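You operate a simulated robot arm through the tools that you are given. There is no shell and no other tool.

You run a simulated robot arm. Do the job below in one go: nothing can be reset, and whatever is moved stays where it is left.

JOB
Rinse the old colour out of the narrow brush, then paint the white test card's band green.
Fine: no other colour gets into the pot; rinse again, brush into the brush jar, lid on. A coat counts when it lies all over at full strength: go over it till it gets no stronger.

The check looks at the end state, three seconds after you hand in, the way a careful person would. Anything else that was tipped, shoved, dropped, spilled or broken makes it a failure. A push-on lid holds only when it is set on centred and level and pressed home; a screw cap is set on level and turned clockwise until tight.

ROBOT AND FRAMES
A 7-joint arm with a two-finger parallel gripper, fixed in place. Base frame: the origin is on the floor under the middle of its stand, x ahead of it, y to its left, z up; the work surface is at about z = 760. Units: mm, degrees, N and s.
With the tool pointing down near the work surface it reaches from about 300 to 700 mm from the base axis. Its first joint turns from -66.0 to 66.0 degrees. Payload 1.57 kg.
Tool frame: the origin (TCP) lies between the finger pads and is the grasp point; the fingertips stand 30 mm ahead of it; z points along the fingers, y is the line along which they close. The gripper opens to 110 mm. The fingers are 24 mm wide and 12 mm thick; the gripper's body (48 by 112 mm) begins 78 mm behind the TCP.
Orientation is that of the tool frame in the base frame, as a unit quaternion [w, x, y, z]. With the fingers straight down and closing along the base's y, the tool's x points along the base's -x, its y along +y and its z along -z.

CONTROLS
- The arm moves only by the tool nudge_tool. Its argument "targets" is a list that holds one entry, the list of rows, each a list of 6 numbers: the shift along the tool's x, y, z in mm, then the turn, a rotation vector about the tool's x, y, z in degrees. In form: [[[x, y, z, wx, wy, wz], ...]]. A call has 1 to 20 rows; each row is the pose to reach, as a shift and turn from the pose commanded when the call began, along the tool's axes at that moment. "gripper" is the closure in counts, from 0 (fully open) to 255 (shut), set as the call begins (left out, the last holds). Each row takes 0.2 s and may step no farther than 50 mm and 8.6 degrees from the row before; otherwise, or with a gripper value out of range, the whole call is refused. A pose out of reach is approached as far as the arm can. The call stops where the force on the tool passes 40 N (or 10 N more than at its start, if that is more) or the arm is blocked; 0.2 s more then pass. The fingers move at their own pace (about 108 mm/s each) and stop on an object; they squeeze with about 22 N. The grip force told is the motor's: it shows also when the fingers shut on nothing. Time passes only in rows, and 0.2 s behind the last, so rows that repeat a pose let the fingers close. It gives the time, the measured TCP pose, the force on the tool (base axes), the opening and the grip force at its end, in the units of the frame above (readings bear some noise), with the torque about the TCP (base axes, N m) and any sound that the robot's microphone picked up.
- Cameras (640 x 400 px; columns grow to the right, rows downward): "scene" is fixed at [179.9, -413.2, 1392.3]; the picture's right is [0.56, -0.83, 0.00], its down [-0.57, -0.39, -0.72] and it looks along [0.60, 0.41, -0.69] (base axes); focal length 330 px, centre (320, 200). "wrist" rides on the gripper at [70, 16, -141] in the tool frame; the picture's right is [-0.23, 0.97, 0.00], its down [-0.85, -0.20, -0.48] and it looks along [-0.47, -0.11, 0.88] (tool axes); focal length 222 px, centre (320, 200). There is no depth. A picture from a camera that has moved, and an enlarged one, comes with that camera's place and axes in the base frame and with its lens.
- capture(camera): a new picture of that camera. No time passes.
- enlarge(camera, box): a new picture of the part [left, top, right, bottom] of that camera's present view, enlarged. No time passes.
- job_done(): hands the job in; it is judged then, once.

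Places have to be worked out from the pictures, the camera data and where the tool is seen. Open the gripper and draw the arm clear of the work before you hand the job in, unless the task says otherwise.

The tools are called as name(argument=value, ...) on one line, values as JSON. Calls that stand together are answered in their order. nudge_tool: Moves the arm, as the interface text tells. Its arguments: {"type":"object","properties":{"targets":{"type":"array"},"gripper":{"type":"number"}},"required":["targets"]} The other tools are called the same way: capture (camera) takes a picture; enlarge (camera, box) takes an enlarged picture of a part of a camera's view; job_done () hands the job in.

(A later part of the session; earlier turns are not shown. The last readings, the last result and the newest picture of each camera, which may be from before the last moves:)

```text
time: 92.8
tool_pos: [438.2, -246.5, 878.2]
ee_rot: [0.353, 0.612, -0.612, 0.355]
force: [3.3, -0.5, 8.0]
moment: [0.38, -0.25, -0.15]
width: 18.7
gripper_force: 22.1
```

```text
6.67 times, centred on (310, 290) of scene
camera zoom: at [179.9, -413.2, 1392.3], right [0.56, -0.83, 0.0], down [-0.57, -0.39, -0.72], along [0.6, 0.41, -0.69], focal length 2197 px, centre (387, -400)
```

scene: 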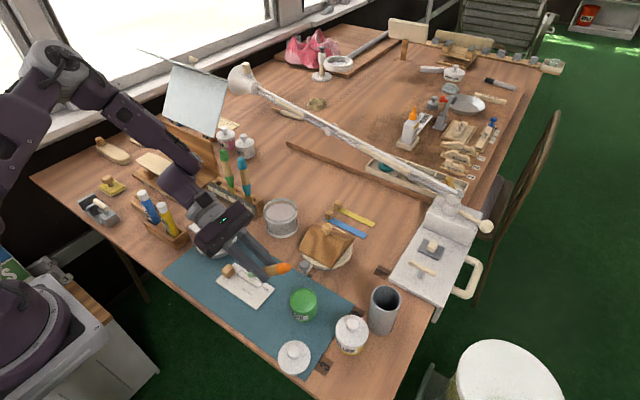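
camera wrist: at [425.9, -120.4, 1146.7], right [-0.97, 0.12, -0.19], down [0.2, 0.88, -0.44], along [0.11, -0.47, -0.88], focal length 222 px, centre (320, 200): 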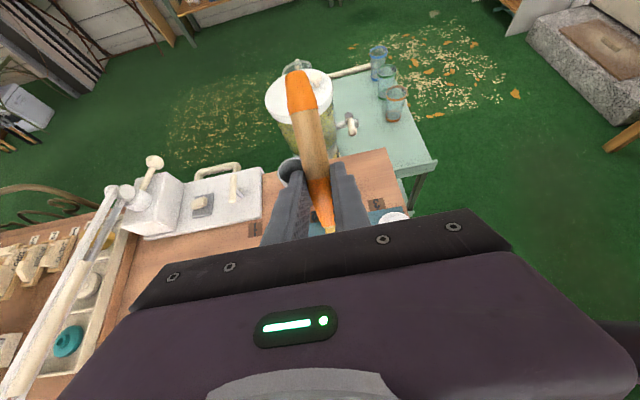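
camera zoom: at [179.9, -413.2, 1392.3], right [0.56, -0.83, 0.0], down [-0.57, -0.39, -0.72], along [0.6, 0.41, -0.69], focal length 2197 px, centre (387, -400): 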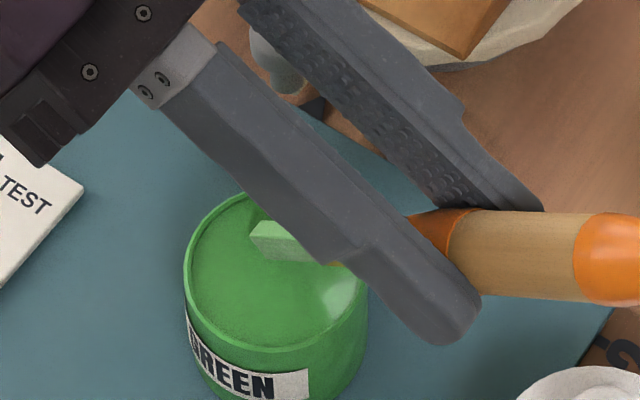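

Pot unmoved, contact 8 N. I raise 30 mm and inspect the bristles and their position.

nudge_tool(targets=[[[8.7, 0, -5, 0, 0, 0], [17.3, 0, -10, 0, 0, 0], [26, 0, -15, 0, 0, 0], [26, 0, -15, 0, 0, 0]]])

enlarge(camera="scene", box=[280, 250, 340, 310])

enlarge(camera="scene", box=[290, 270, 320, 292])

```text
time: 93.8
tool_pos: [436.7, -245.6, 909.1]
ee_rot: [0.354, 0.613, -0.611, 0.355]
force: [0.2, 0.4, -0.7]
moment: [0.0, 0.03, -0.02]
width: 18.9
gripper_force: 22.6
```

```text
6.67 times, centred on (310, 280) of scene
camera zoom: at [179.9, -413.2, 1392.3], right [0.56, -0.83, 0.0], down [-0.57, -0.39, -0.72], along [0.6, 0.41, -0.69], focal length 2197 px, centre (387, -333)
```

zoom: 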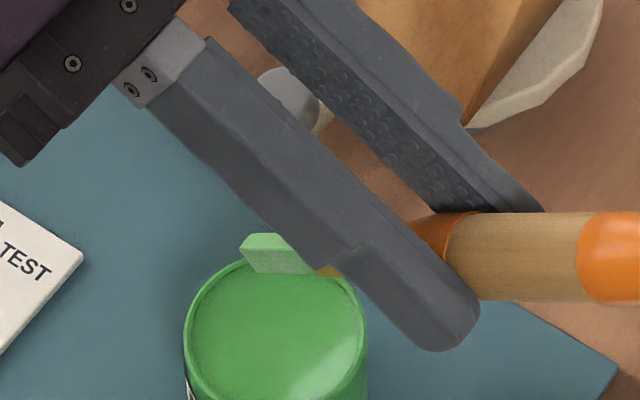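

```text
16.00 times, centred on (305, 281) of scene
camera zoom: at [179.9, -413.2, 1392.3], right [0.56, -0.83, 0.0], down [-0.57, -0.39, -0.72], along [0.6, 0.41, -0.69], focal length 5273 px, centre (560, -1096)
```

zoom: 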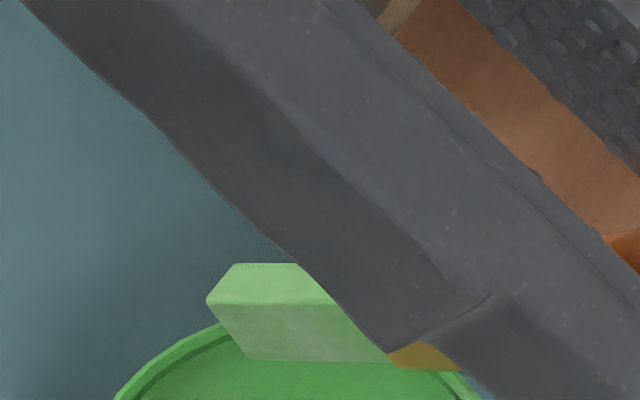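

Bristles carry paint again. The brush has tilted slightly more in the grip (now ~43°), so I steepen the tool by 6° and travel back to the −y end of the band at height.

nudge_tool(targets=[[[-14.6, 1.9, -25.3, 0, 1.5, 0], [-29.2, 3.7, -50.5, 0, 3, 0], [-43.8, 5.6, -75.8, 0, 4.5, 0], [-58.4, 7.4, -101.1, 0, 6, 0], [-58.4, 7.4, -101.1, 0, 6, 0], [-58.4, 7.4, -101.1, 0, 6, 0]]])

enlarge(camera="scene", box=[215, 240, 305, 300])

```text
time: 95.2
tool_pos: [430.0, -131.4, 910.8]
ee_rot: [0.385, 0.593, -0.592, 0.386]
force: [-0.6, -0.6, -0.1]
moment: [-0.03, -0.02, 0.01]
width: 19.1
gripper_force: 22.2
```

```text
6.67 times, centred on (260, 270) of scene
camera zoom: at [179.9, -413.2, 1392.3], right [0.56, -0.83, 0.0], down [-0.57, -0.39, -0.72], along [0.6, 0.41, -0.69], focal length 2197 px, centre (720, -267)
```

zoom: 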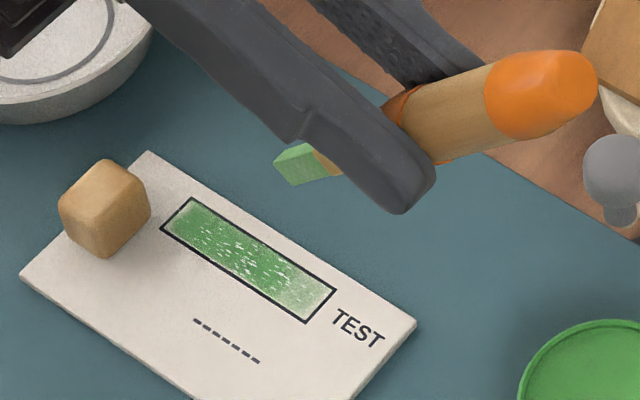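

Tip matches prediction (≈(431,-83,832)). I lower 60 mm to just above the band's −y end.

nudge_tool(targets=[[[-18.3, 0, 8.1, 0, 0, 0], [-36.5, 0, 16.3, 0, 0, 0], [-50, 0, 22.3, 0, 0, 0], [-54.8, 0, 24.4, 0, 0, 0], [-54.8, 0, 24.4, 0, 0, 0]]])

enlarge(camera="scene", box=[235, 262, 275, 290])

```text
time: 96.4
tool_pos: [427.7, -129.6, 847.7]
ee_rot: [0.385, 0.593, -0.592, 0.386]
force: [0.0, -0.3, -0.6]
moment: [0.03, 0.0, -0.02]
width: 18.8
gripper_force: 21.6
```

```text
14.29 times, centred on (255, 276) of scene
camera zoom: at [179.9, -413.2, 1392.3], right [0.56, -0.83, 0.0], down [-0.57, -0.39, -0.72], along [0.6, 0.41, -0.69], focal length 4708 px, centre (1249, -886)
```

zoom: 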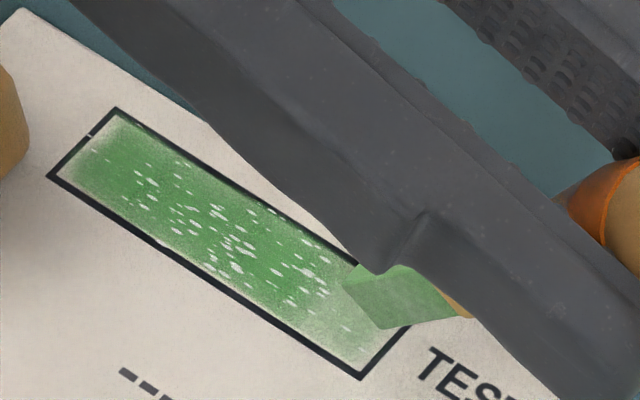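

The corner is right at the band's −y end. I lower 1 mm and start the stroke, checking the force early.

nudge_tool(targets=[[[-0.9, 0, 0.4, 0, 0, 0], [-2.5, 0, -3.2, 0, 0, 0], [-4.2, 0, -6.9, 0, 0, 0], [-4.2, 0, -6.9, 0, 0, 0]]])

enlarge(camera="scene", box=[235, 262, 275, 290])

```text
time: 97.4
tool_pos: [429.1, -121.5, 846.8]
ee_rot: [0.385, 0.593, -0.592, 0.386]
force: [-0.8, 0.7, -0.4]
moment: [0.03, 0.02, -0.02]
width: 18.7
gripper_force: 21.9
```

```text
14.29 times, centred on (255, 276) of scene
camera zoom: at [179.9, -413.2, 1392.3], right [0.56, -0.83, 0.0], down [-0.57, -0.39, -0.72], along [0.6, 0.41, -0.69], focal length 4708 px, centre (1249, -886)
```

zoom: 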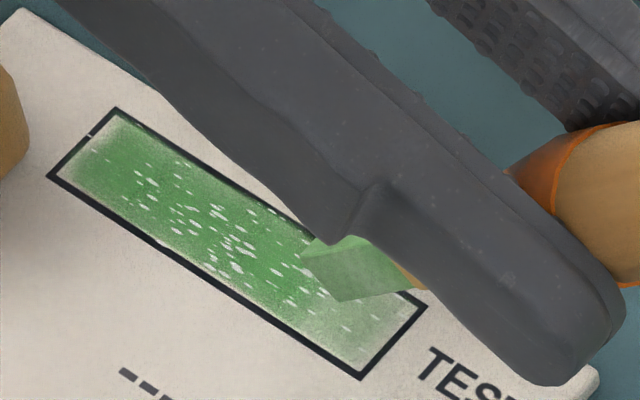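

No contact yet (no force). I lower 1 mm more and read again before stroking.

nudge_tool(targets=[[[-0.9, 0, 0.4, 0, 0, 0], [-0.9, 0, 0.4, 0, 0, 0], [-0.9, 0, 0.4, 0, 0, 0]]])

```text
time: 98.2
tool_pos: [429.6, -121.1, 846.1]
ee_rot: [0.385, 0.593, -0.592, 0.386]
force: [0.9, -1.3, -0.3]
moment: [-0.04, -0.03, -0.01]
width: 19.0
gripper_force: 22.3
```

nudge_tool(targets=[[[-0.9, 0, 0.4, 0, 0, 0], [-0.9, 0, 0.4, 0, 0, 0], [-0.9, 0, 0.4, 0, 0, 0]]])

enlarge(camera="scene", box=[235, 262, 275, 290])

```text
time: 99.0
tool_pos: [427.8, -121.0, 845.2]
ee_rot: [0.385, 0.594, -0.591, 0.387]
force: [-0.1, -0.2, 0.4]
moment: [0.06, 0.02, 0.01]
width: 18.7
gripper_force: 21.8
```

```text
14.29 times, centred on (255, 276) of scene
camera zoom: at [179.9, -413.2, 1392.3], right [0.56, -0.83, 0.0], down [-0.57, -0.39, -0.72], along [0.6, 0.41, -0.69], focal length 4708 px, centre (1249, -886)
```

zoom: 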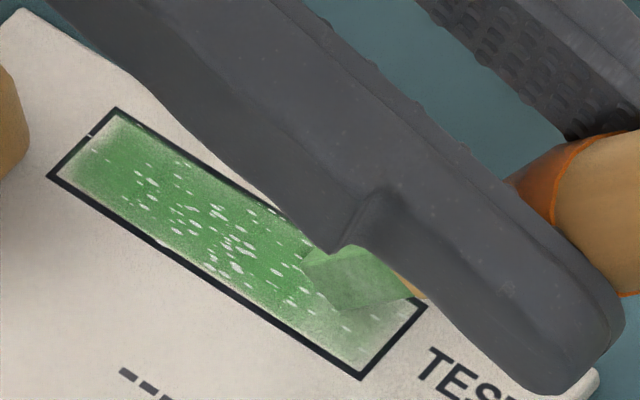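

Contact is just starting. I lower 0.6 mm and stroke: first pull to the −y end, then along to the +y end and back.

nudge_tool(targets=[[[-0.55, 0, 0.25, 0, 0, 0], [1.3, 0, 4.4, 0, 0, 0], [3.1, 0, 8.5, 0, 0, 0], [-0.55, 0, 0.25, 0, 0, 0], [-3.8, 0, -7.05, 0, 0, 0], [-7.05, 0, -14.35, 0, 0, 0], [-10.3, 0, -21.7, 0, 0, 0], [-13.55, 0, -29, 0, 0, 0], [-16.8, 0, -36.3, 0, 0, 0], [-19.25, 0, -41.8, 0, 0, 0], [-19.25, 0, -41.8, 0, 0, 0], [-16.8, 0, -36.3, 0, 0, 0], [-13.55, 0, -29, 0, 0, 0], [-10.3, 0, -21.7, 0, 0, 0], [-7.05, 0, -14.35, 0, 0, 0], [-3.8, 0, -7.05, 0, 0, 0], [-0.55, 0, 0.25, 0, 0, 0], [3.1, 0, 8.5, 0, 0, 0], [3.1, 0, 8.5, 0, 0, 0]]])

enlarge(camera="scene", box=[235, 262, 275, 290])

```text
time: 103.0
tool_pos: [429.1, -131.5, 844.5]
ee_rot: [0.385, 0.593, -0.592, 0.386]
force: [-0.3, -0.5, -0.7]
moment: [-0.03, -0.01, 0.01]
width: 18.6
gripper_force: 22.4
```

```text
14.29 times, centred on (255, 276) of scene
camera zoom: at [179.9, -413.2, 1392.3], right [0.56, -0.83, 0.0], down [-0.57, -0.39, -0.72], along [0.6, 0.41, -0.69], focal length 4708 px, centre (1249, -886)
```

zoom: 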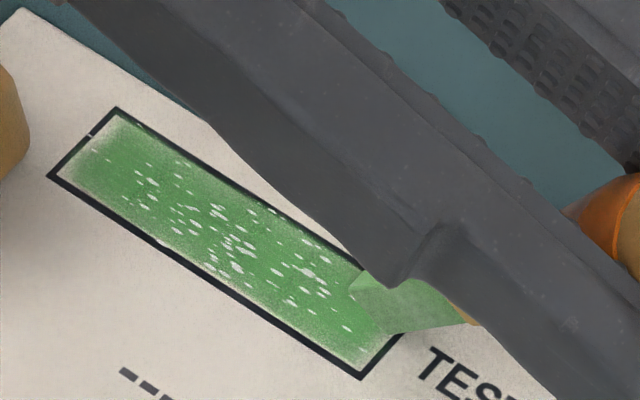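

The −y end is greener now. The lower edge is still a bit pale and white flecks remain; contact has been lost again. I lower 0.9 mm with a −3 mm x offset and check force mid-stroke.

nudge_tool(targets=[[[-0.8, 3, 0.4, 0, 0, 0], [-4.05, 3, -6.9, 0, 0, 0], [-7.3, 3, -14.2, 0, 0, 0], [-10.6, 3, -21.5, 0, 0, 0]]])

enlarge(camera="scene", box=[235, 262, 275, 290])

```text
time: 104.0
tool_pos: [425.2, -107.2, 844.1]
ee_rot: [0.385, 0.593, -0.591, 0.387]
force: [-0.8, 0.2, 0.5]
moment: [-0.01, 0.02, -0.05]
width: 18.5
gripper_force: 21.9
```

```text
14.29 times, centred on (255, 276) of scene
camera zoom: at [179.9, -413.2, 1392.3], right [0.56, -0.83, 0.0], down [-0.57, -0.39, -0.72], along [0.6, 0.41, -0.69], focal length 4708 px, centre (1249, -886)
```

zoom: 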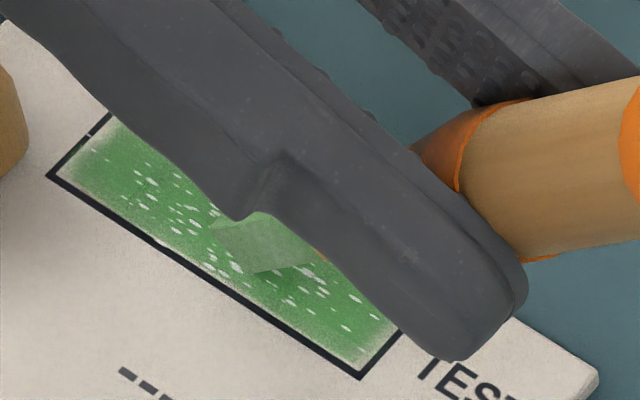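

Still hardly any contact. I lower in 0.6 mm steps until a few newtons appear.

nudge_tool(targets=[[[-0.55, 0, 0.25, 0, 0, 0], [-1.1, 0, 0.5, 0, 0, 0], [-1.1, 0, 0.5, 0, 0, 0]]])

```text
time: 104.8
tool_pos: [426.1, -107.4, 842.9]
ee_rot: [0.385, 0.593, -0.591, 0.388]
force: [0.5, -0.9, 10.4]
moment: [0.39, 0.0, 0.02]
width: 18.8
gripper_force: 21.8
```

10 N now; I ease 0.5 mm and stroke with the −3 mm offset to the +y end, then back along to the −y end.

nudge_tool(targets=[[[0.45, 0, -0.2, 0, 0, 0], [-2.8, 0, -7.5, 0, 0, 0], [-6.05, 0, -14.8, 0, 0, 0], [-9.3, 0, -22.1, 0, 0, 0], [-12.15, 0, -28.5, 0, 0, 0], [-12.15, -2, -28.5, 0, 0, 0], [-9.3, 0, -22.1, 0, 0, 0], [-6.05, 0, -14.8, 0, 0, 0], [-2.8, 0, -7.5, 0, 0, 0], [0.45, 0, -0.2, 0, 0, 0], [3.7, 0, 7.1, 0, 0, 0], [6.95, 0, 14.4, 0, 0, 0], [9.4, 0, 19.9, 0, 0, 0], [9.4, 0, 19.9, 0, 0, 0]]])

enlarge(camera="scene", box=[235, 262, 275, 290])

```text
time: 107.8
tool_pos: [426.4, -128.9, 842.6]
ee_rot: [0.385, 0.593, -0.592, 0.386]
force: [-0.1, 0.2, -0.9]
moment: [0.04, 0.01, 0.0]
width: 19.0
gripper_force: 21.6
```

```text
14.29 times, centred on (255, 276) of scene
camera zoom: at [179.9, -413.2, 1392.3], right [0.56, -0.83, 0.0], down [-0.57, -0.39, -0.72], along [0.6, 0.41, -0.69], focal length 4708 px, centre (1249, -886)
```

zoom: 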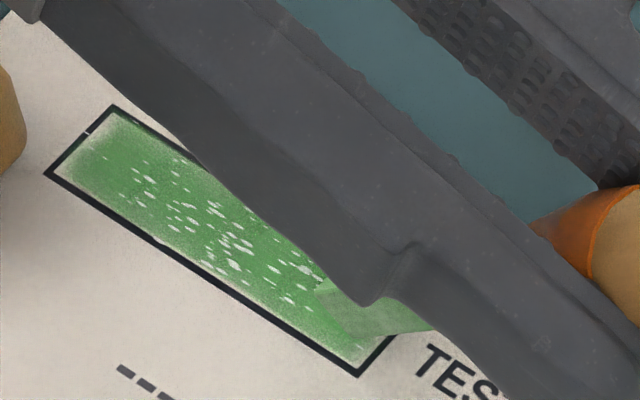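

The card has crept ~2 mm toward +y from the push strokes, so from now on I'll only pull toward −y with contact and lift for the return. Let me check the whole scene (tubes near the wrist) before continuing.

capture(camera="scene")

enlarge(camera="scene", box=[100, 120, 280, 270])

```text
taken
```

scene: 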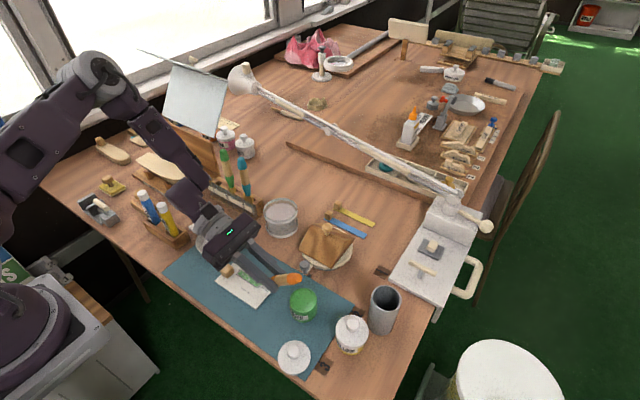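

```text
2.67 times, centred on (190, 195) of scene
camera zoom: at [179.9, -413.2, 1392.3], right [0.56, -0.83, 0.0], down [-0.57, -0.39, -0.72], along [0.6, 0.41, -0.69], focal length 879 px, centre (667, 213)
```

zoom: 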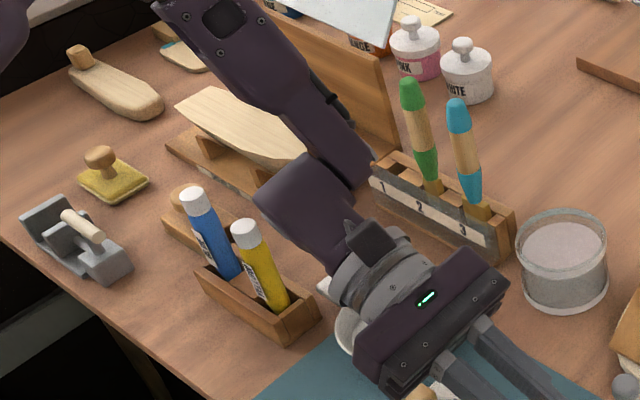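

Everything is still undisturbed. I'll reload: lift, travel to the pot, and descend to a few mm above the paint.

nudge_tool(targets=[[[20.4, 0, -9.1, 0, 0, 0], [40.8, 0, -18.1, 0, 0, 0], [61.2, 0, -27.2, 0, 0, 0], [77.3, -3.7, 8.9, 0, 0, 0], [93.3, -7.3, 44.9, 0, 0, 0], [109.4, -11, 81, 0, 0, 0], [109.4, -11, 81, 0, 0, 0], [98.4, -11, 85.9, 0, 0, 0], [87.5, -11, 90.8, 0, 0, 0], [87.5, -11, 90.8, 0, 0, 0]]])

enlarge(camera="scene", box=[280, 255, 340, 315])

enlarge(camera="scene", box=[205, 250, 285, 310])

```text
time: 110.0
tool_pos: [438.5, -247.2, 886.9]
ee_rot: [0.384, 0.594, -0.592, 0.386]
force: [0.2, 0.3, -1.3]
moment: [0.04, -0.02, -0.01]
width: 18.7
gripper_force: 22.0
```

```text
6.67 times, centred on (310, 285) of scene
camera zoom: at [179.9, -413.2, 1392.3], right [0.56, -0.83, 0.0], down [-0.57, -0.39, -0.72], along [0.6, 0.41, -0.69], focal length 2197 px, centre (387, -367)
```

zoom: 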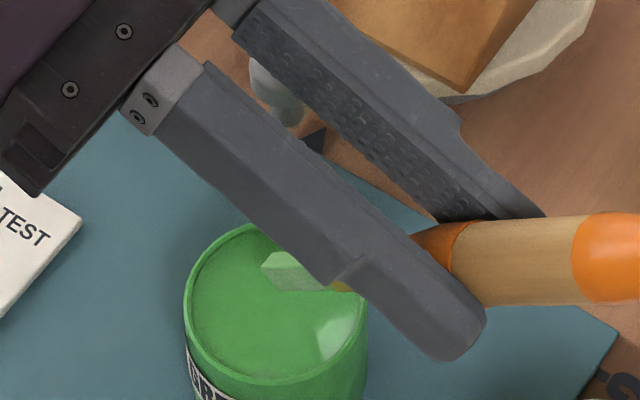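

```text
6.67 times, centred on (245, 280) of scene
camera zoom: at [179.9, -413.2, 1392.3], right [0.56, -0.83, 0.0], down [-0.57, -0.39, -0.72], along [0.6, 0.41, -0.69], focal length 2197 px, centre (820, -333)
```

zoom: 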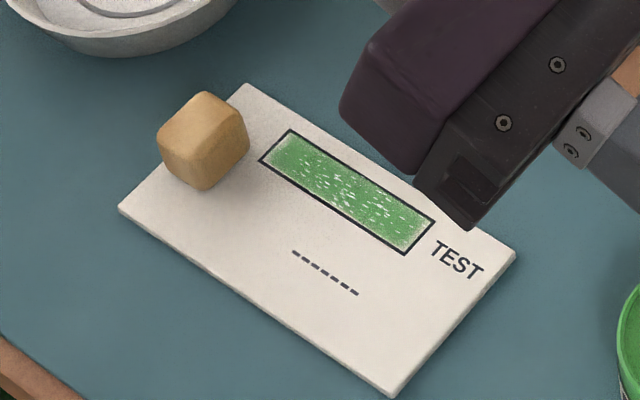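

The bristles look pale (nearly spent). I lower 6.5 mm to touch the paint and check.

nudge_tool(targets=[[[-3, 0, 1.3, 0, 0, 0], [-5.9, 0, 2.6, 0, 0, 0], [-5.9, 0, 2.6, 0, 0, 0]]])

enlarge(camera="scene", box=[290, 265, 330, 305])

```text
time: 110.8
tool_pos: [437.1, -246.3, 880.3]
ee_rot: [0.385, 0.593, -0.592, 0.386]
force: [-0.5, 0.4, -0.6]
moment: [0.05, -0.01, 0.04]
width: 18.8
gripper_force: 21.7
```

```text
10.00 times, centred on (310, 285) of scene
camera zoom: at [179.9, -413.2, 1392.3], right [0.56, -0.83, 0.0], down [-0.57, -0.39, -0.72], along [0.6, 0.41, -0.69], focal length 3296 px, centre (420, -650)
```

zoom: 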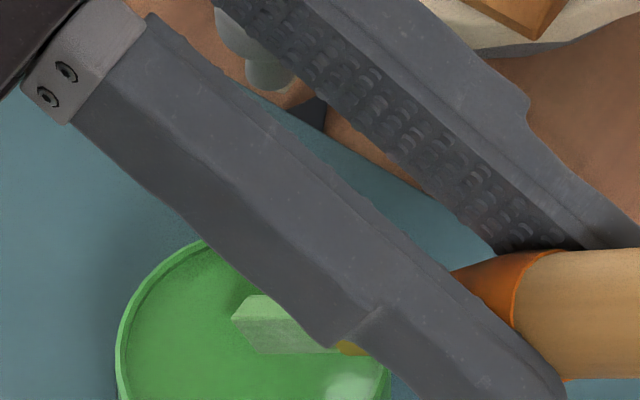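

Not touching yet. Lowering in 1 mm steps.

nudge_tool(targets=[[[-0.9, 0, 0.4, 0, 0, 0], [-1.8, 0, 0.8, 0, 0, 0], [-1.8, 0, 0.8, 0, 0, 0]]])

enlarge(camera="scene", box=[290, 265, 330, 305])

```text
time: 111.6
tool_pos: [438.0, -248.2, 879.1]
ee_rot: [0.385, 0.593, -0.591, 0.388]
force: [0.0, -4.0, 13.4]
moment: [0.3, 0.01, -0.02]
width: 18.8
gripper_force: 21.6
```

```text
10.00 times, centred on (310, 285) of scene
camera zoom: at [179.7, -413.3, 1392.3], right [0.56, -0.83, 0.0], down [-0.57, -0.39, -0.72], along [0.6, 0.41, -0.69], focal length 3296 px, centre (420, -650)
```

zoom: 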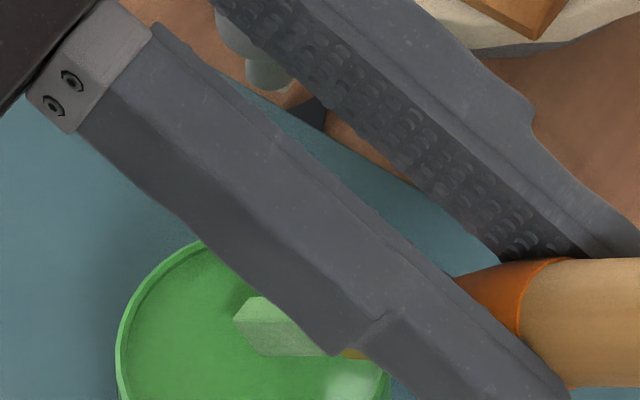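

13 N contact, but bristles still pale; last time the stirring loaded them. I ease up 0.8 mm and stir around lightly.

nudge_tool(targets=[[[0.7, 0, -0.3, 0, 0, 0], [0.7, 5, -0.3, 0, 0, 0], [2.7, 5, 4.3, 0, 0, 0], [2.7, -5, 4.3, 0, 0, 0], [0.7, -5, -0.3, 0, 0, 0], [-1.3, -5, -4.9, 0, 0, 0], [-1.3, 5, -4.9, 0, 0, 0], [0.7, 5, -0.3, 0, 0, 0], [2.7, 5, 4.3, 0, 0, 0], [2.7, -5, 4.3, 0, 0, 0], [0.7, -5, -0.3, 0, 0, 0], [0.7, 0, -0.3, 0, 0, 0], [0.7, 0, -0.3, 0, 0, 0]]])

enlarge(camera="scene", box=[290, 265, 330, 305])

```text
time: 114.4
tool_pos: [436.6, -248.2, 879.2]
ee_rot: [0.385, 0.594, -0.591, 0.387]
force: [0.4, 0.1, 0.2]
moment: [-0.04, -0.03, 0.01]
width: 18.6
gripper_force: 22.1
```

```text
10.00 times, centred on (310, 285) of scene
camera zoom: at [179.9, -413.2, 1392.3], right [0.56, -0.83, 0.0], down [-0.57, -0.39, -0.72], along [0.6, 0.41, -0.69], focal length 3296 px, centre (420, -650)
```

zoom: 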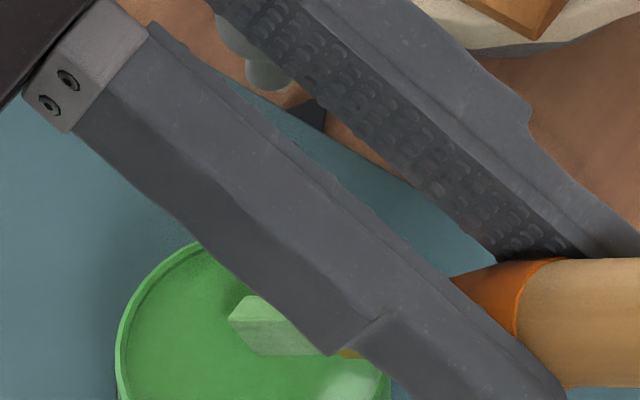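

I raise to the same height as after the last reload and compare the bristle colour.

nudge_tool(targets=[[[9.1, 0, -4.1, 0, 0, 0], [18.3, 0, -8.1, 0, 0, 0], [27.4, 0, -12.2, 0, 0, 0], [27.4, 0, -12.2, 0, 0, 0]]])

enlarge(camera="scene", box=[290, 270, 320, 292])

```text
time: 115.4
tool_pos: [437.3, -246.7, 909.0]
ee_rot: [0.386, 0.593, -0.592, 0.387]
force: [1.1, 1.1, -0.4]
moment: [0.05, 0.01, 0.01]
width: 18.9
gripper_force: 22.4
```

```text
16.00 times, centred on (305, 281) of scene
camera zoom: at [179.9, -413.2, 1392.3], right [0.56, -0.83, 0.0], down [-0.57, -0.39, -0.72], along [0.6, 0.41, -0.69], focal length 5273 px, centre (560, -1096)
```

zoom: 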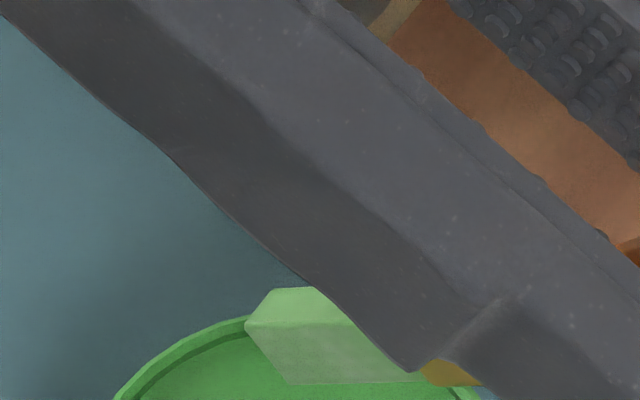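

Colour similar to the last load, so I'll test on the card. I travel at height to the +y end of the band for pull strokes.

nudge_tool(targets=[[[-13.6, 1.6, -30.6, 0, 0, 0], [-27.2, 3.2, -61.2, 0, 0, 0], [-40.9, 4.8, -91.7, 0, 0, 0], [-54.5, 6.4, -122.3, 0, 0, 0], [-68.1, 8, -152.9, 0, 0, 0], [-68.1, 8, -152.9, 0, 0, 0], [-68.1, 8, -152.9, 0, 0, 0]]])

enlarge(camera="scene", box=[205, 235, 285, 295])

```text
time: 117.0
tool_pos: [429.7, -79.7, 908.5]
ee_rot: [0.385, 0.594, -0.592, 0.386]
force: [0.4, -0.6, -1.2]
moment: [-0.03, 0.0, 0.04]
width: 18.8
gripper_force: 22.5
```

```text
6.67 times, centred on (245, 265) of scene
camera zoom: at [179.9, -413.2, 1392.3], right [0.56, -0.83, 0.0], down [-0.57, -0.39, -0.72], along [0.6, 0.41, -0.69], focal length 2197 px, centre (820, -233)
```

zoom: 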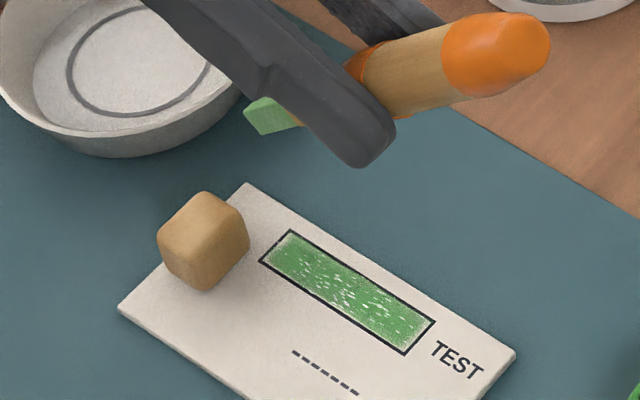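

The bristles do look freshly green. Band is at x 422–437, y −88…−24. I lower to just above its +y end in the lower-edge lane (x≈425).

nudge_tool(targets=[[[-20.6, 1.8, 7.4, 0, 0, 0], [-41.1, 3.6, 14.9, 0, 0, 0], [-56, 5, 20.2, 0, 0, 0], [-61.7, 5.4, 22.3, 0, 0, 0], [-61.7, 5.4, 22.3, 0, 0, 0]]])

enlarge(camera="scene", box=[228, 258, 268, 286])

```text
time: 118.2
tool_pos: [425.1, -75.4, 842.4]
ee_rot: [0.385, 0.593, -0.593, 0.386]
force: [0.0, 0.1, -0.6]
moment: [0.0, 0.01, 0.01]
width: 18.7
gripper_force: 22.1
```

```text
14.29 times, centred on (248, 272) of scene
camera zoom: at [179.9, -413.2, 1392.3], right [0.56, -0.83, 0.0], down [-0.57, -0.39, -0.72], along [0.6, 0.41, -0.69], focal length 4708 px, centre (1349, -829)
```

zoom: 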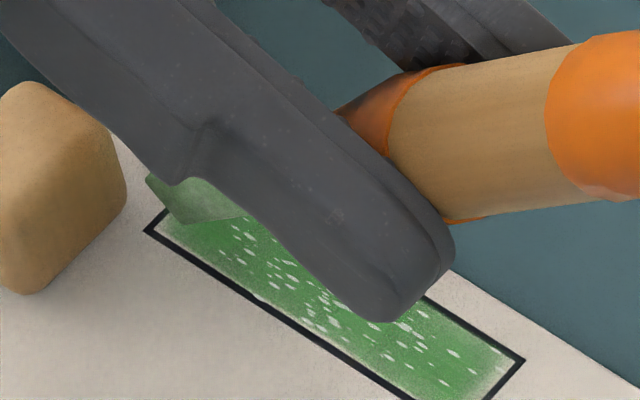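

Positioned at the band's +y end, clear of the knob. I lower in small steps to a few newtons.

nudge_tool(targets=[[[-0.9, 0, 0.4, 0, 0, 0], [-0.9, 0, 0.4, 0, 0, 0]]])

nudge_tool(targets=[[[-0.5, 0, 0.2, 0, 0, 0], [-0.5, 0, 0.2, 0, 0, 0]]])

```text
time: 118.8
tool_pos: [424.0, -76.1, 842.3]
ee_rot: [0.384, 0.594, -0.592, 0.387]
force: [0.8, 0.2, 0.1]
moment: [0.04, 0.03, 0.01]
width: 19.0
gripper_force: 22.4
```

```text
time: 119.4
tool_pos: [425.1, -75.6, 840.6]
ee_rot: [0.385, 0.594, -0.592, 0.387]
force: [0.4, -0.2, -0.2]
moment: [0.01, 0.04, 0.0]
width: 19.1
gripper_force: 22.0
```

nudge_tool(targets=[[[-0.5, 0, 0.2, 0, 0, 0], [-0.5, 0, 0.2, 0, 0, 0]]])

nudge_tool(targets=[[[-0.5, 0, 0.2, 0, 0, 0], [-0.5, 0, 0.2, 0, 0, 0]]])

```text
time: 120.0
tool_pos: [424.0, -76.9, 840.9]
ee_rot: [0.384, 0.594, -0.591, 0.387]
force: [-1.0, 0.1, -0.4]
moment: [0.0, 0.05, 0.0]
width: 18.8
gripper_force: 21.9
```

```text
time: 120.6
tool_pos: [422.6, -75.4, 840.3]
ee_rot: [0.384, 0.594, -0.592, 0.386]
force: [0.3, 0.3, 1.6]
moment: [0.1, -0.06, 0.0]
width: 18.9
gripper_force: 22.3
```

Contact begins (1.6 N). I press 0.4 mm more and pull along the lane to the −y end.

nudge_tool(targets=[[[-0.4, 0, 0.2, 0, 0, 0], [2.85, 0, 7.5, 0, 0, 0], [6.1, 0, 14.8, 0, 0, 0], [9.4, 0, 22.1, 0, 0, 0], [12.6, 0, 29.4, 0, 0, 0]]])

enlarge(camera="scene", box=[235, 262, 275, 290])

```text
time: 121.8
tool_pos: [422.4, -106.3, 841.1]
ee_rot: [0.386, 0.593, -0.593, 0.386]
force: [-0.7, -0.9, 2.2]
moment: [0.09, -0.02, -0.01]
width: 18.9
gripper_force: 22.4
```

```text
14.29 times, centred on (255, 276) of scene
camera zoom: at [179.9, -413.2, 1392.3], right [0.56, -0.83, 0.0], down [-0.57, -0.39, -0.72], along [0.6, 0.41, -0.69], focal length 4708 px, centre (1249, -886)
```

zoom: 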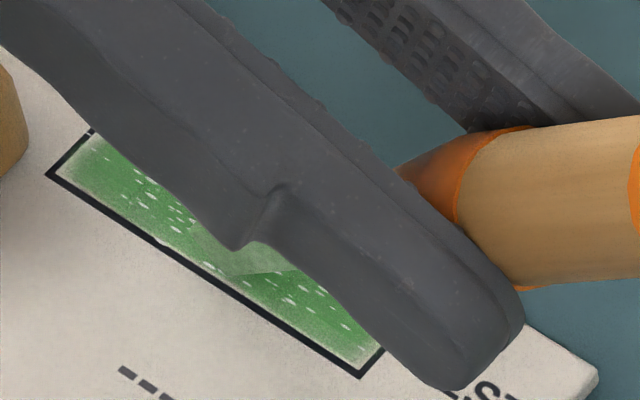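

Contact held at ~2 N and the swept part looks denser. Continuing the pull to the −y end.

nudge_tool(targets=[[[2.9, 0, 7.5, 0, 0, 0], [6.2, 0, 14.8, 0, 0, 0], [9.4, 0, 22.1, 0, 0, 0], [10.6, 0, 24.8, 0, 0, 0], [10.6, 0, 24.8, 0, 0, 0]]])

nudge_tool(targets=[[[9.1, 0, -4.1, 0, 0, 0], [18.3, 0, -8.1, 0, 0, 0], [18.3, 0, -8.1, 0, 0, 0]]])

enlarge(camera="scene", box=[235, 262, 275, 290])

```text
time: 123.0
tool_pos: [422.6, -134.3, 840.7]
ee_rot: [0.385, 0.594, -0.592, 0.386]
force: [-0.1, 0.1, 1.1]
moment: [0.05, -0.02, -0.01]
width: 19.1
gripper_force: 22.2
```

```text
time: 123.8
tool_pos: [423.6, -135.6, 860.6]
ee_rot: [0.385, 0.594, -0.592, 0.386]
force: [0.6, -1.2, -0.8]
moment: [0.0, 0.02, -0.01]
width: 19.1
gripper_force: 22.2
```

```text
14.29 times, centred on (255, 276) of scene
camera zoom: at [179.9, -413.2, 1392.3], right [0.56, -0.83, 0.0], down [-0.57, -0.39, -0.72], along [0.6, 0.41, -0.69], focal length 4708 px, centre (1249, -886)
```

zoom: 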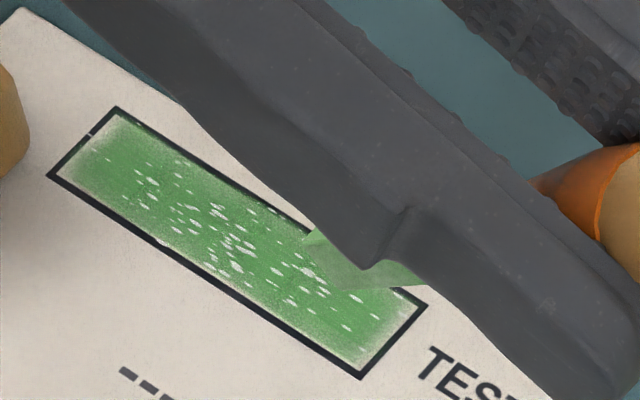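

I lift away toward the pot so I can inspect the whole band unobstructed.

nudge_tool(targets=[[[26, 0, 0, 0, 0, 0], [52, 0, 0, 0, 0, 0], [66, -5, 30, 0, 0, 0], [80, -10, 60, 0, 0, 0], [94, -14, 90, 0, 0, 0], [94, -14, 90, 0, 0, 0]]])

enlarge(camera="scene", box=[236, 264, 272, 289])

enlarge(camera="scene", box=[200, 230, 360, 330])

```text
time: 125.2
tool_pos: [437.6, -254.8, 910.3]
ee_rot: [0.385, 0.593, -0.593, 0.385]
force: [-0.9, -0.4, -0.2]
moment: [0.04, -0.01, 0.02]
width: 18.9
gripper_force: 22.2
```

```text
16.00 times, centred on (254, 276) of scene
camera zoom: at [179.9, -413.3, 1392.3], right [0.56, -0.83, 0.0], down [-0.57, -0.39, -0.72], along [0.6, 0.41, -0.69], focal length 5273 px, centre (1376, -1024)
```

zoom: 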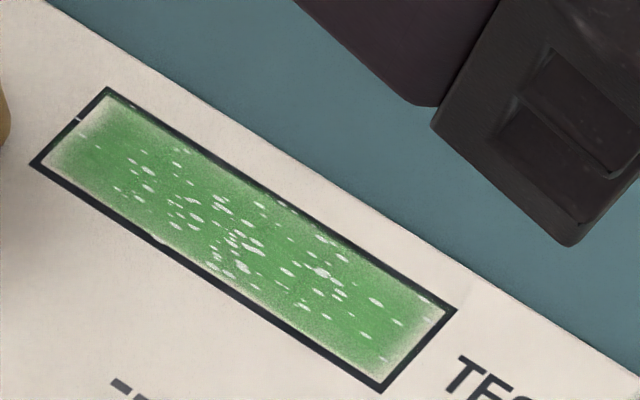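

```text
4.00 times, centred on (280, 280) of scene
camera zoom: at [179.9, -413.3, 1392.3], right [0.56, -0.83, 0.0], down [-0.57, -0.39, -0.72], along [0.6, 0.41, -0.69], focal length 1318 px, centre (480, -120)
```

zoom: 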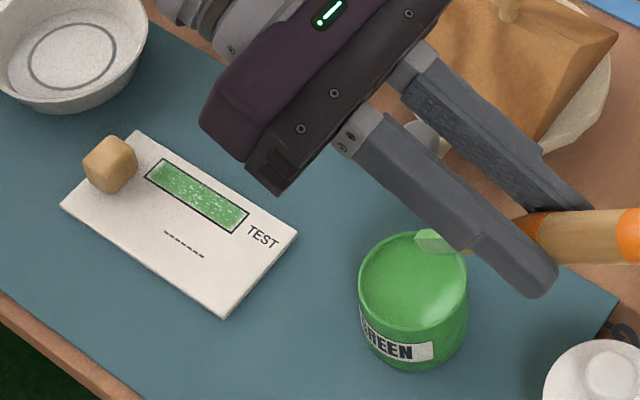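

The whole band is green but still has white flecks and paler margins, so more loaded coats are needed. I dip again: down 30.5 mm to the paint, then small steps.

nudge_tool(targets=[[[-10.1, 0, 2.3, 0, 0, 0], [-20.2, 0, 4.6, 0, 0, 0], [-30.3, 0, 6.9, 0, 0, 0], [-30.3, 0, 6.9, 0, 0, 0], [-31.2, 0, 7.3, 0, 0, 0], [-31.2, 0, 7.3, 0, 0, 0]]])

nudge_tool(targets=[[[-0.6, 0, 0.3, 0, 0, 0], [-0.6, 0, 0.3, 0, 0, 0]]])

```text
time: 126.6
tool_pos: [438.5, -248.8, 878.2]
ee_rot: [0.385, 0.593, -0.592, 0.386]
force: [0.1, -0.7, 0.0]
moment: [-0.02, -0.02, -0.03]
width: 19.0
gripper_force: 22.1
```

```text
time: 127.2
tool_pos: [437.8, -248.9, 877.4]
ee_rot: [0.386, 0.593, -0.592, 0.387]
force: [0.1, 0.2, 4.4]
moment: [0.23, 0.01, 0.01]
width: 18.9
gripper_force: 22.4
```

4.4 N – good contact. Stirring gently to load the bristles on both sides.

nudge_tool(targets=[[[0, 6, 0, 0, 0, 0], [-2.4, 6, -5.5, 0, 0, 0], [-2.4, -6, -5.5, 0, 0, 0], [2.4, -6, 5.5, 0, 0, 0], [2.4, 6, 5.5, 0, 0, 0], [-2.4, 6, -5.5, 0, 0, 0], [-2.4, -6, -5.5, 0, 0, 0], [2.4, -6, 5.5, 0, 0, 0], [2.4, 6, 5.5, 0, 0, 0], [-2.4, 6, -5.5, 0, 0, 0], [-2.4, -6, -5.5, 0, 0, 0], [2.4, -6, 5.5, 0, 0, 0], [0, 0, 0, 0, 0, 0], [0, 0, 0, 0, 0, 0]]])

nudge_tool(targets=[[[9.1, 0, -4.1, 0, 0, 0], [18.3, 0, -8.1, 0, 0, 0], [28.3, 0, -12.6, 0, 0, 0], [28.3, 0, -12.6, 0, 0, 0]]])

enlarge(camera="scene", box=[280, 250, 340, 310])

```text
time: 130.2
tool_pos: [437.8, -247.3, 876.7]
ee_rot: [0.386, 0.593, -0.591, 0.387]
force: [0.6, -1.0, 2.8]
moment: [0.13, -0.08, -0.03]
width: 18.8
gripper_force: 21.7
```

```text
time: 131.2
tool_pos: [436.6, -248.3, 907.1]
ee_rot: [0.385, 0.593, -0.592, 0.386]
force: [0.2, 0.9, 0.0]
moment: [-0.07, -0.03, 0.01]
width: 19.0
gripper_force: 21.6
```

```text
6.67 times, centred on (310, 280) of scene
camera zoom: at [179.9, -413.2, 1392.3], right [0.56, -0.83, 0.0], down [-0.57, -0.39, -0.72], along [0.6, 0.41, -0.69], focal length 2197 px, centre (387, -333)
```

zoom: 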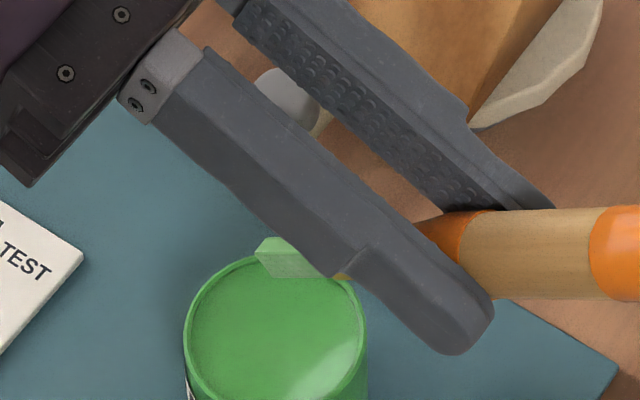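

Loaded. Back to the +y end of the band at height, centre lane.

nudge_tool(targets=[[[-14, 1.6, -31.5, 0, 0, 0], [-28.1, 3.2, -63, 0, 0, 0], [-42.1, 4.8, -94.6, 0, 0, 0], [-56.2, 6.4, -126.1, 0, 0, 0], [-70.2, 8, -157.6, 0, 0, 0], [-70.2, 8, -157.6, 0, 0, 0]]])

nudge_tool(targets=[[[-20.6, 0, 9.2, 0, 0, 0], [-41.1, 0, 18.3, 0, 0, 0], [-55, 0, 24.5, 0, 0, 0], [-60.3, 0, 26.8, 0, 0, 0], [-60.3, 0, 26.8, 0, 0, 0]]])

enlarge(camera="scene", box=[228, 258, 268, 286])

```text
time: 132.6
tool_pos: [429.7, -74.1, 908.4]
ee_rot: [0.385, 0.594, -0.592, 0.386]
force: [-0.1, 0.3, -0.7]
moment: [0.01, 0.02, 0.0]
width: 18.9
gripper_force: 22.0
```

```text
time: 133.8
tool_pos: [428.7, -75.3, 842.5]
ee_rot: [0.385, 0.594, -0.592, 0.386]
force: [-1.0, 0.2, 0.1]
moment: [0.0, 0.02, -0.01]
width: 18.8
gripper_force: 21.9
```

```text
14.29 times, centred on (248, 272) of scene
camera zoom: at [179.9, -413.2, 1392.3], right [0.56, -0.83, 0.0], down [-0.57, -0.39, -0.72], along [0.6, 0.41, -0.69], focal length 4708 px, centre (1349, -829)
```

zoom: 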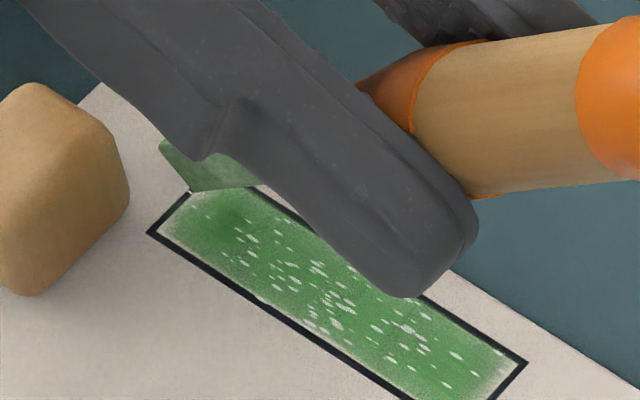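

Just above the end line. I lower 2 mm, then half-millimetre steps to contact.

nudge_tool(targets=[[[-1.8, 0, 0.8, 0, 0, 0], [-1.8, 0, 0.8, 0, 0, 0]]])

nudge_tool(targets=[[[-0.5, 0, 0.2, 0, 0, 0], [-0.5, 0, 0.2, 0, 0, 0]]])

nudge_tool(targets=[[[-0.5, 0, 0.2, 0, 0, 0], [-0.5, 0, 0.2, 0, 0, 0]]])

```text
time: 134.4
tool_pos: [427.9, -75.6, 839.2]
ee_rot: [0.385, 0.593, -0.592, 0.386]
force: [0.1, -0.7, 0.0]
moment: [0.04, -0.02, 0.01]
width: 18.7
gripper_force: 22.7
```

```text
time: 135.0
tool_pos: [429.4, -76.1, 838.5]
ee_rot: [0.385, 0.593, -0.591, 0.387]
force: [-0.1, -0.7, -0.6]
moment: [0.01, 0.01, -0.01]
width: 18.8
gripper_force: 21.3
```

```text
time: 135.6
tool_pos: [429.3, -75.2, 838.8]
ee_rot: [0.384, 0.595, -0.591, 0.387]
force: [0.5, -0.8, -0.1]
moment: [0.01, -0.04, 0.02]
width: 18.8
gripper_force: 22.1
```

nudge_tool(targets=[[[-0.6, 0, 0.25, 0, 0, 0], [-0.6, 0, 0.25, 0, 0, 0]]])

nudge_tool(targets=[[[-0.6, 0, 0.25, 0, 0, 0], [-0.6, 0, 0.25, 0, 0, 0]]])

enlarge(camera="scene", box=[228, 258, 268, 286])

```text
time: 136.2
tool_pos: [429.7, -76.3, 839.4]
ee_rot: [0.385, 0.593, -0.591, 0.387]
force: [0.6, 0.1, 2.0]
moment: [0.11, -0.04, 0.0]
width: 18.8
gripper_force: 21.6
```

```text
time: 136.8
tool_pos: [429.7, -77.2, 837.2]
ee_rot: [0.385, 0.593, -0.592, 0.387]
force: [-0.1, -0.2, 8.2]
moment: [0.39, 0.03, -0.02]
width: 18.9
gripper_force: 22.2
```

```text
14.29 times, centred on (248, 272) of scene
camera zoom: at [179.8, -413.2, 1392.3], right [0.56, -0.83, 0.0], down [-0.57, -0.39, -0.72], along [0.6, 0.41, -0.69], focal length 4708 px, centre (1349, -829)
```

zoom: 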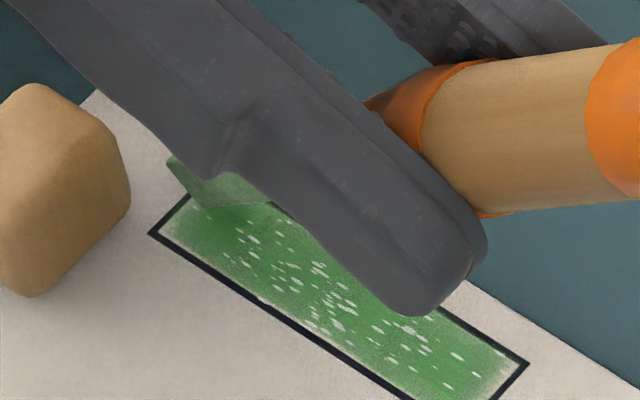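

8 N pressing at the +y end. Now I pull along the centre lane all the way to the −y end.

nudge_tool(targets=[[[1.6, 0, 3.7, 0, 0, 0], [3.3, 0, 7.3, 0, 0, 0], [4.9, 0, 11, 0, 0, 0], [6.5, 0, 14.6, 0, 0, 0], [8.1, 0, 18.3, 0, 0, 0], [9.8, 0, 21.9, 0, 0, 0], [11.4, 0, 25.6, 0, 0, 0], [13, 0, 29.2, 0, 0, 0]]])

enlarge(camera="scene", box=[235, 262, 275, 290])

```text
time: 138.6
tool_pos: [430.0, -106.7, 838.2]
ee_rot: [0.385, 0.593, -0.592, 0.386]
force: [0.2, 0.4, -0.1]
moment: [0.0, 0.01, 0.01]
width: 18.7
gripper_force: 22.6
```

```text
14.29 times, centred on (255, 276) of scene
camera zoom: at [179.9, -413.2, 1392.3], right [0.56, -0.83, 0.0], down [-0.57, -0.39, -0.72], along [0.6, 0.41, -0.69], focal length 4708 px, centre (1249, -886)
```

zoom: 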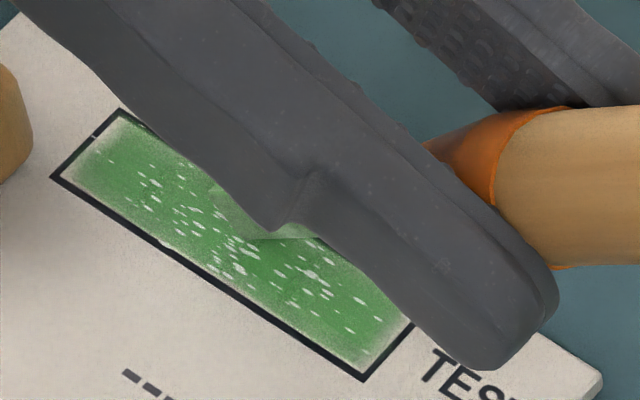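

Contact faded as the brush tipped a little more. As a test of whether more contact removes the flecks, I re-establish contact here at the band's middle and rub back and forth a little.

nudge_tool(targets=[[[-0.6, 0, 0.25, 0, 0, 0], [-1.1, 0, 0.5, 0, 0, 0], [-1.1, 0, 0.5, 0, 0, 0]]])

nudge_tool(targets=[[[-0.5, 0, 0.2, 0, 0, 0], [-0.5, 0, 0.2, 0, 0, 0]]])

```text
time: 139.4
tool_pos: [429.0, -108.7, 835.7]
ee_rot: [0.385, 0.593, -0.592, 0.387]
force: [-0.3, 0.4, 6.1]
moment: [0.31, -0.01, 0.01]
width: 19.3
gripper_force: 22.3
```

```text
time: 140.0
tool_pos: [429.6, -107.9, 836.1]
ee_rot: [0.386, 0.593, -0.592, 0.386]
force: [-0.2, -2.1, 10.9]
moment: [0.41, -0.02, 0.01]
width: 18.7
gripper_force: 22.2
```

I ease slightly and do a zigzag across the band's width (sideways motion doesn't turn the brush in the grip) while creeping toward the −y end.

nudge_tool(targets=[[[0.3, 0, -0.1, 0, 0, 0], [0.3, 5, -0.1, 0, 0, 0], [0.3, -5, -0.1, 0, 0, 0], [1.5, -5, 2.6, 0, 0, 0], [1.5, 5, 2.6, 0, 0, 0], [2.7, 5, 5.4, 0, 0, 0], [2.7, -5, 5.4, 0, 0, 0], [3.9, -5, 8.1, 0, 0, 0], [3.9, 5, 8.1, 0, 0, 0], [5.1, 5, 10.8, 0, 0, 0], [5.1, -5, 10.8, 0, 0, 0], [6.3, -5, 13.6, 0, 0, 0], [6.3, 5, 13.6, 0, 0, 0], [7.5, 5, 16.3, 0, 0, 0], [7.5, -5, 16.3, 0, 0, 0], [7.5, 0, 16.3, 0, 0, 0]]])

enlarge(camera="scene", box=[235, 262, 275, 290])

```text
time: 143.4
tool_pos: [428.8, -125.5, 836.7]
ee_rot: [0.386, 0.593, -0.593, 0.385]
force: [0.6, 0.1, -0.2]
moment: [0.01, -0.01, -0.02]
width: 18.7
gripper_force: 21.7
```

```text
14.29 times, centred on (255, 276) of scene
camera zoom: at [179.9, -413.2, 1392.3], right [0.56, -0.83, 0.0], down [-0.57, -0.39, -0.72], along [0.6, 0.41, -0.69], focal length 4708 px, centre (1249, -886)
```

zoom: 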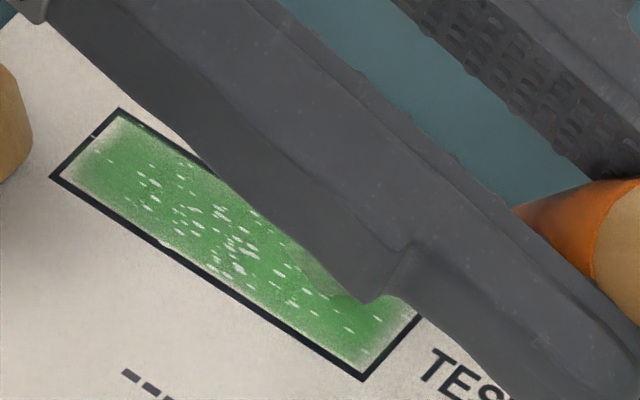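

The brush keeps tipping flatter under load because of the lever arm. I'll re-steepen it in the grip without letting go: tilt the tool the other way over free table and press the clean handle end lightly on the table so the brush pivots. First, lift and move to clear space at (515,-35,940).

nudge_tool(targets=[[[30.5, 0, -13.6, 0, 0, 0], [61, 0, -27.1, 0, 0, 0], [91.4, 0, -40.7, 0, 0, 0], [82.2, -21.5, -61.4, 0, 0, 0], [73, -43, -82, 0, 0, 0], [63.8, -64.5, -102.7, 0, 0, 0], [54.6, -86, -123.4, 0, 0, 0], [54.6, -86, -123.4, 0, 0, 0]]])

nudge_tool(targets=[[[0, 0, 0, 0, -8, 0], [0, 0, 0, 0, -16, 0], [0, 0, 0, 0, -24, 0], [0, 0, 0, 0, -32, 0], [0, 0, 0, 0, -40, 0], [0, 0, 0, 0, -48, 0], [0, 0, 0, 0, -56, 0], [0, 0, 0, 0, -64, 0], [0, 0, 0, 0, -72, 0], [0, 0, 0, 0, -80, 0], [0, 0, 0, 0, -88, 0], [0, 0, 0, 0, -88, 0], [0, 0, 0, 0, -88, 0]]])

capture(camera="scene")

capture(camera="wrist")

```text
time: 145.2
tool_pos: [514.4, -34.5, 935.7]
ee_rot: [0.385, 0.593, -0.592, 0.386]
force: [-0.1, 0.2, 0.4]
moment: [0.0, 0.0, -0.01]
width: 18.5
gripper_force: 22.6
```

```text
time: 148.0
tool_pos: [515.3, -34.4, 936.9]
ee_rot: [-0.134, 0.696, -0.693, -0.135]
force: [0.8, 0.2, -0.5]
moment: [0.02, 0.0, 0.01]
width: 18.9
gripper_force: 21.6
```

```text
taken
```

scene: 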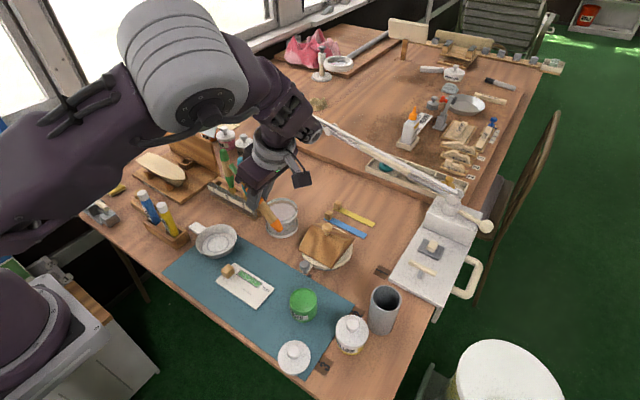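

```text
taken
camera wrist: at [499.8, -152.0, 1041.2], right [-0.97, 0.21, 0.08], down [0.2, 0.62, 0.76], along [0.11, 0.76, -0.64], focal length 222 px, centre (320, 200)
```

wrist: 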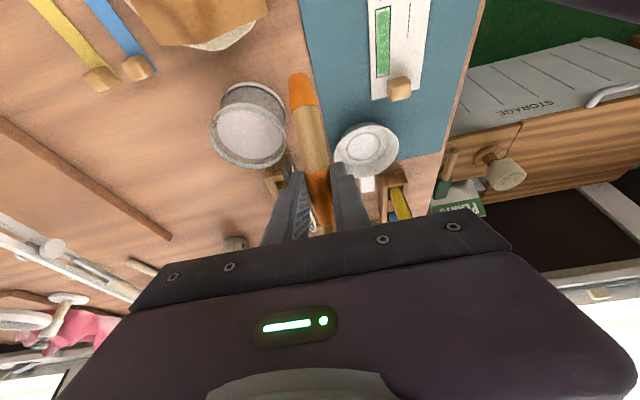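

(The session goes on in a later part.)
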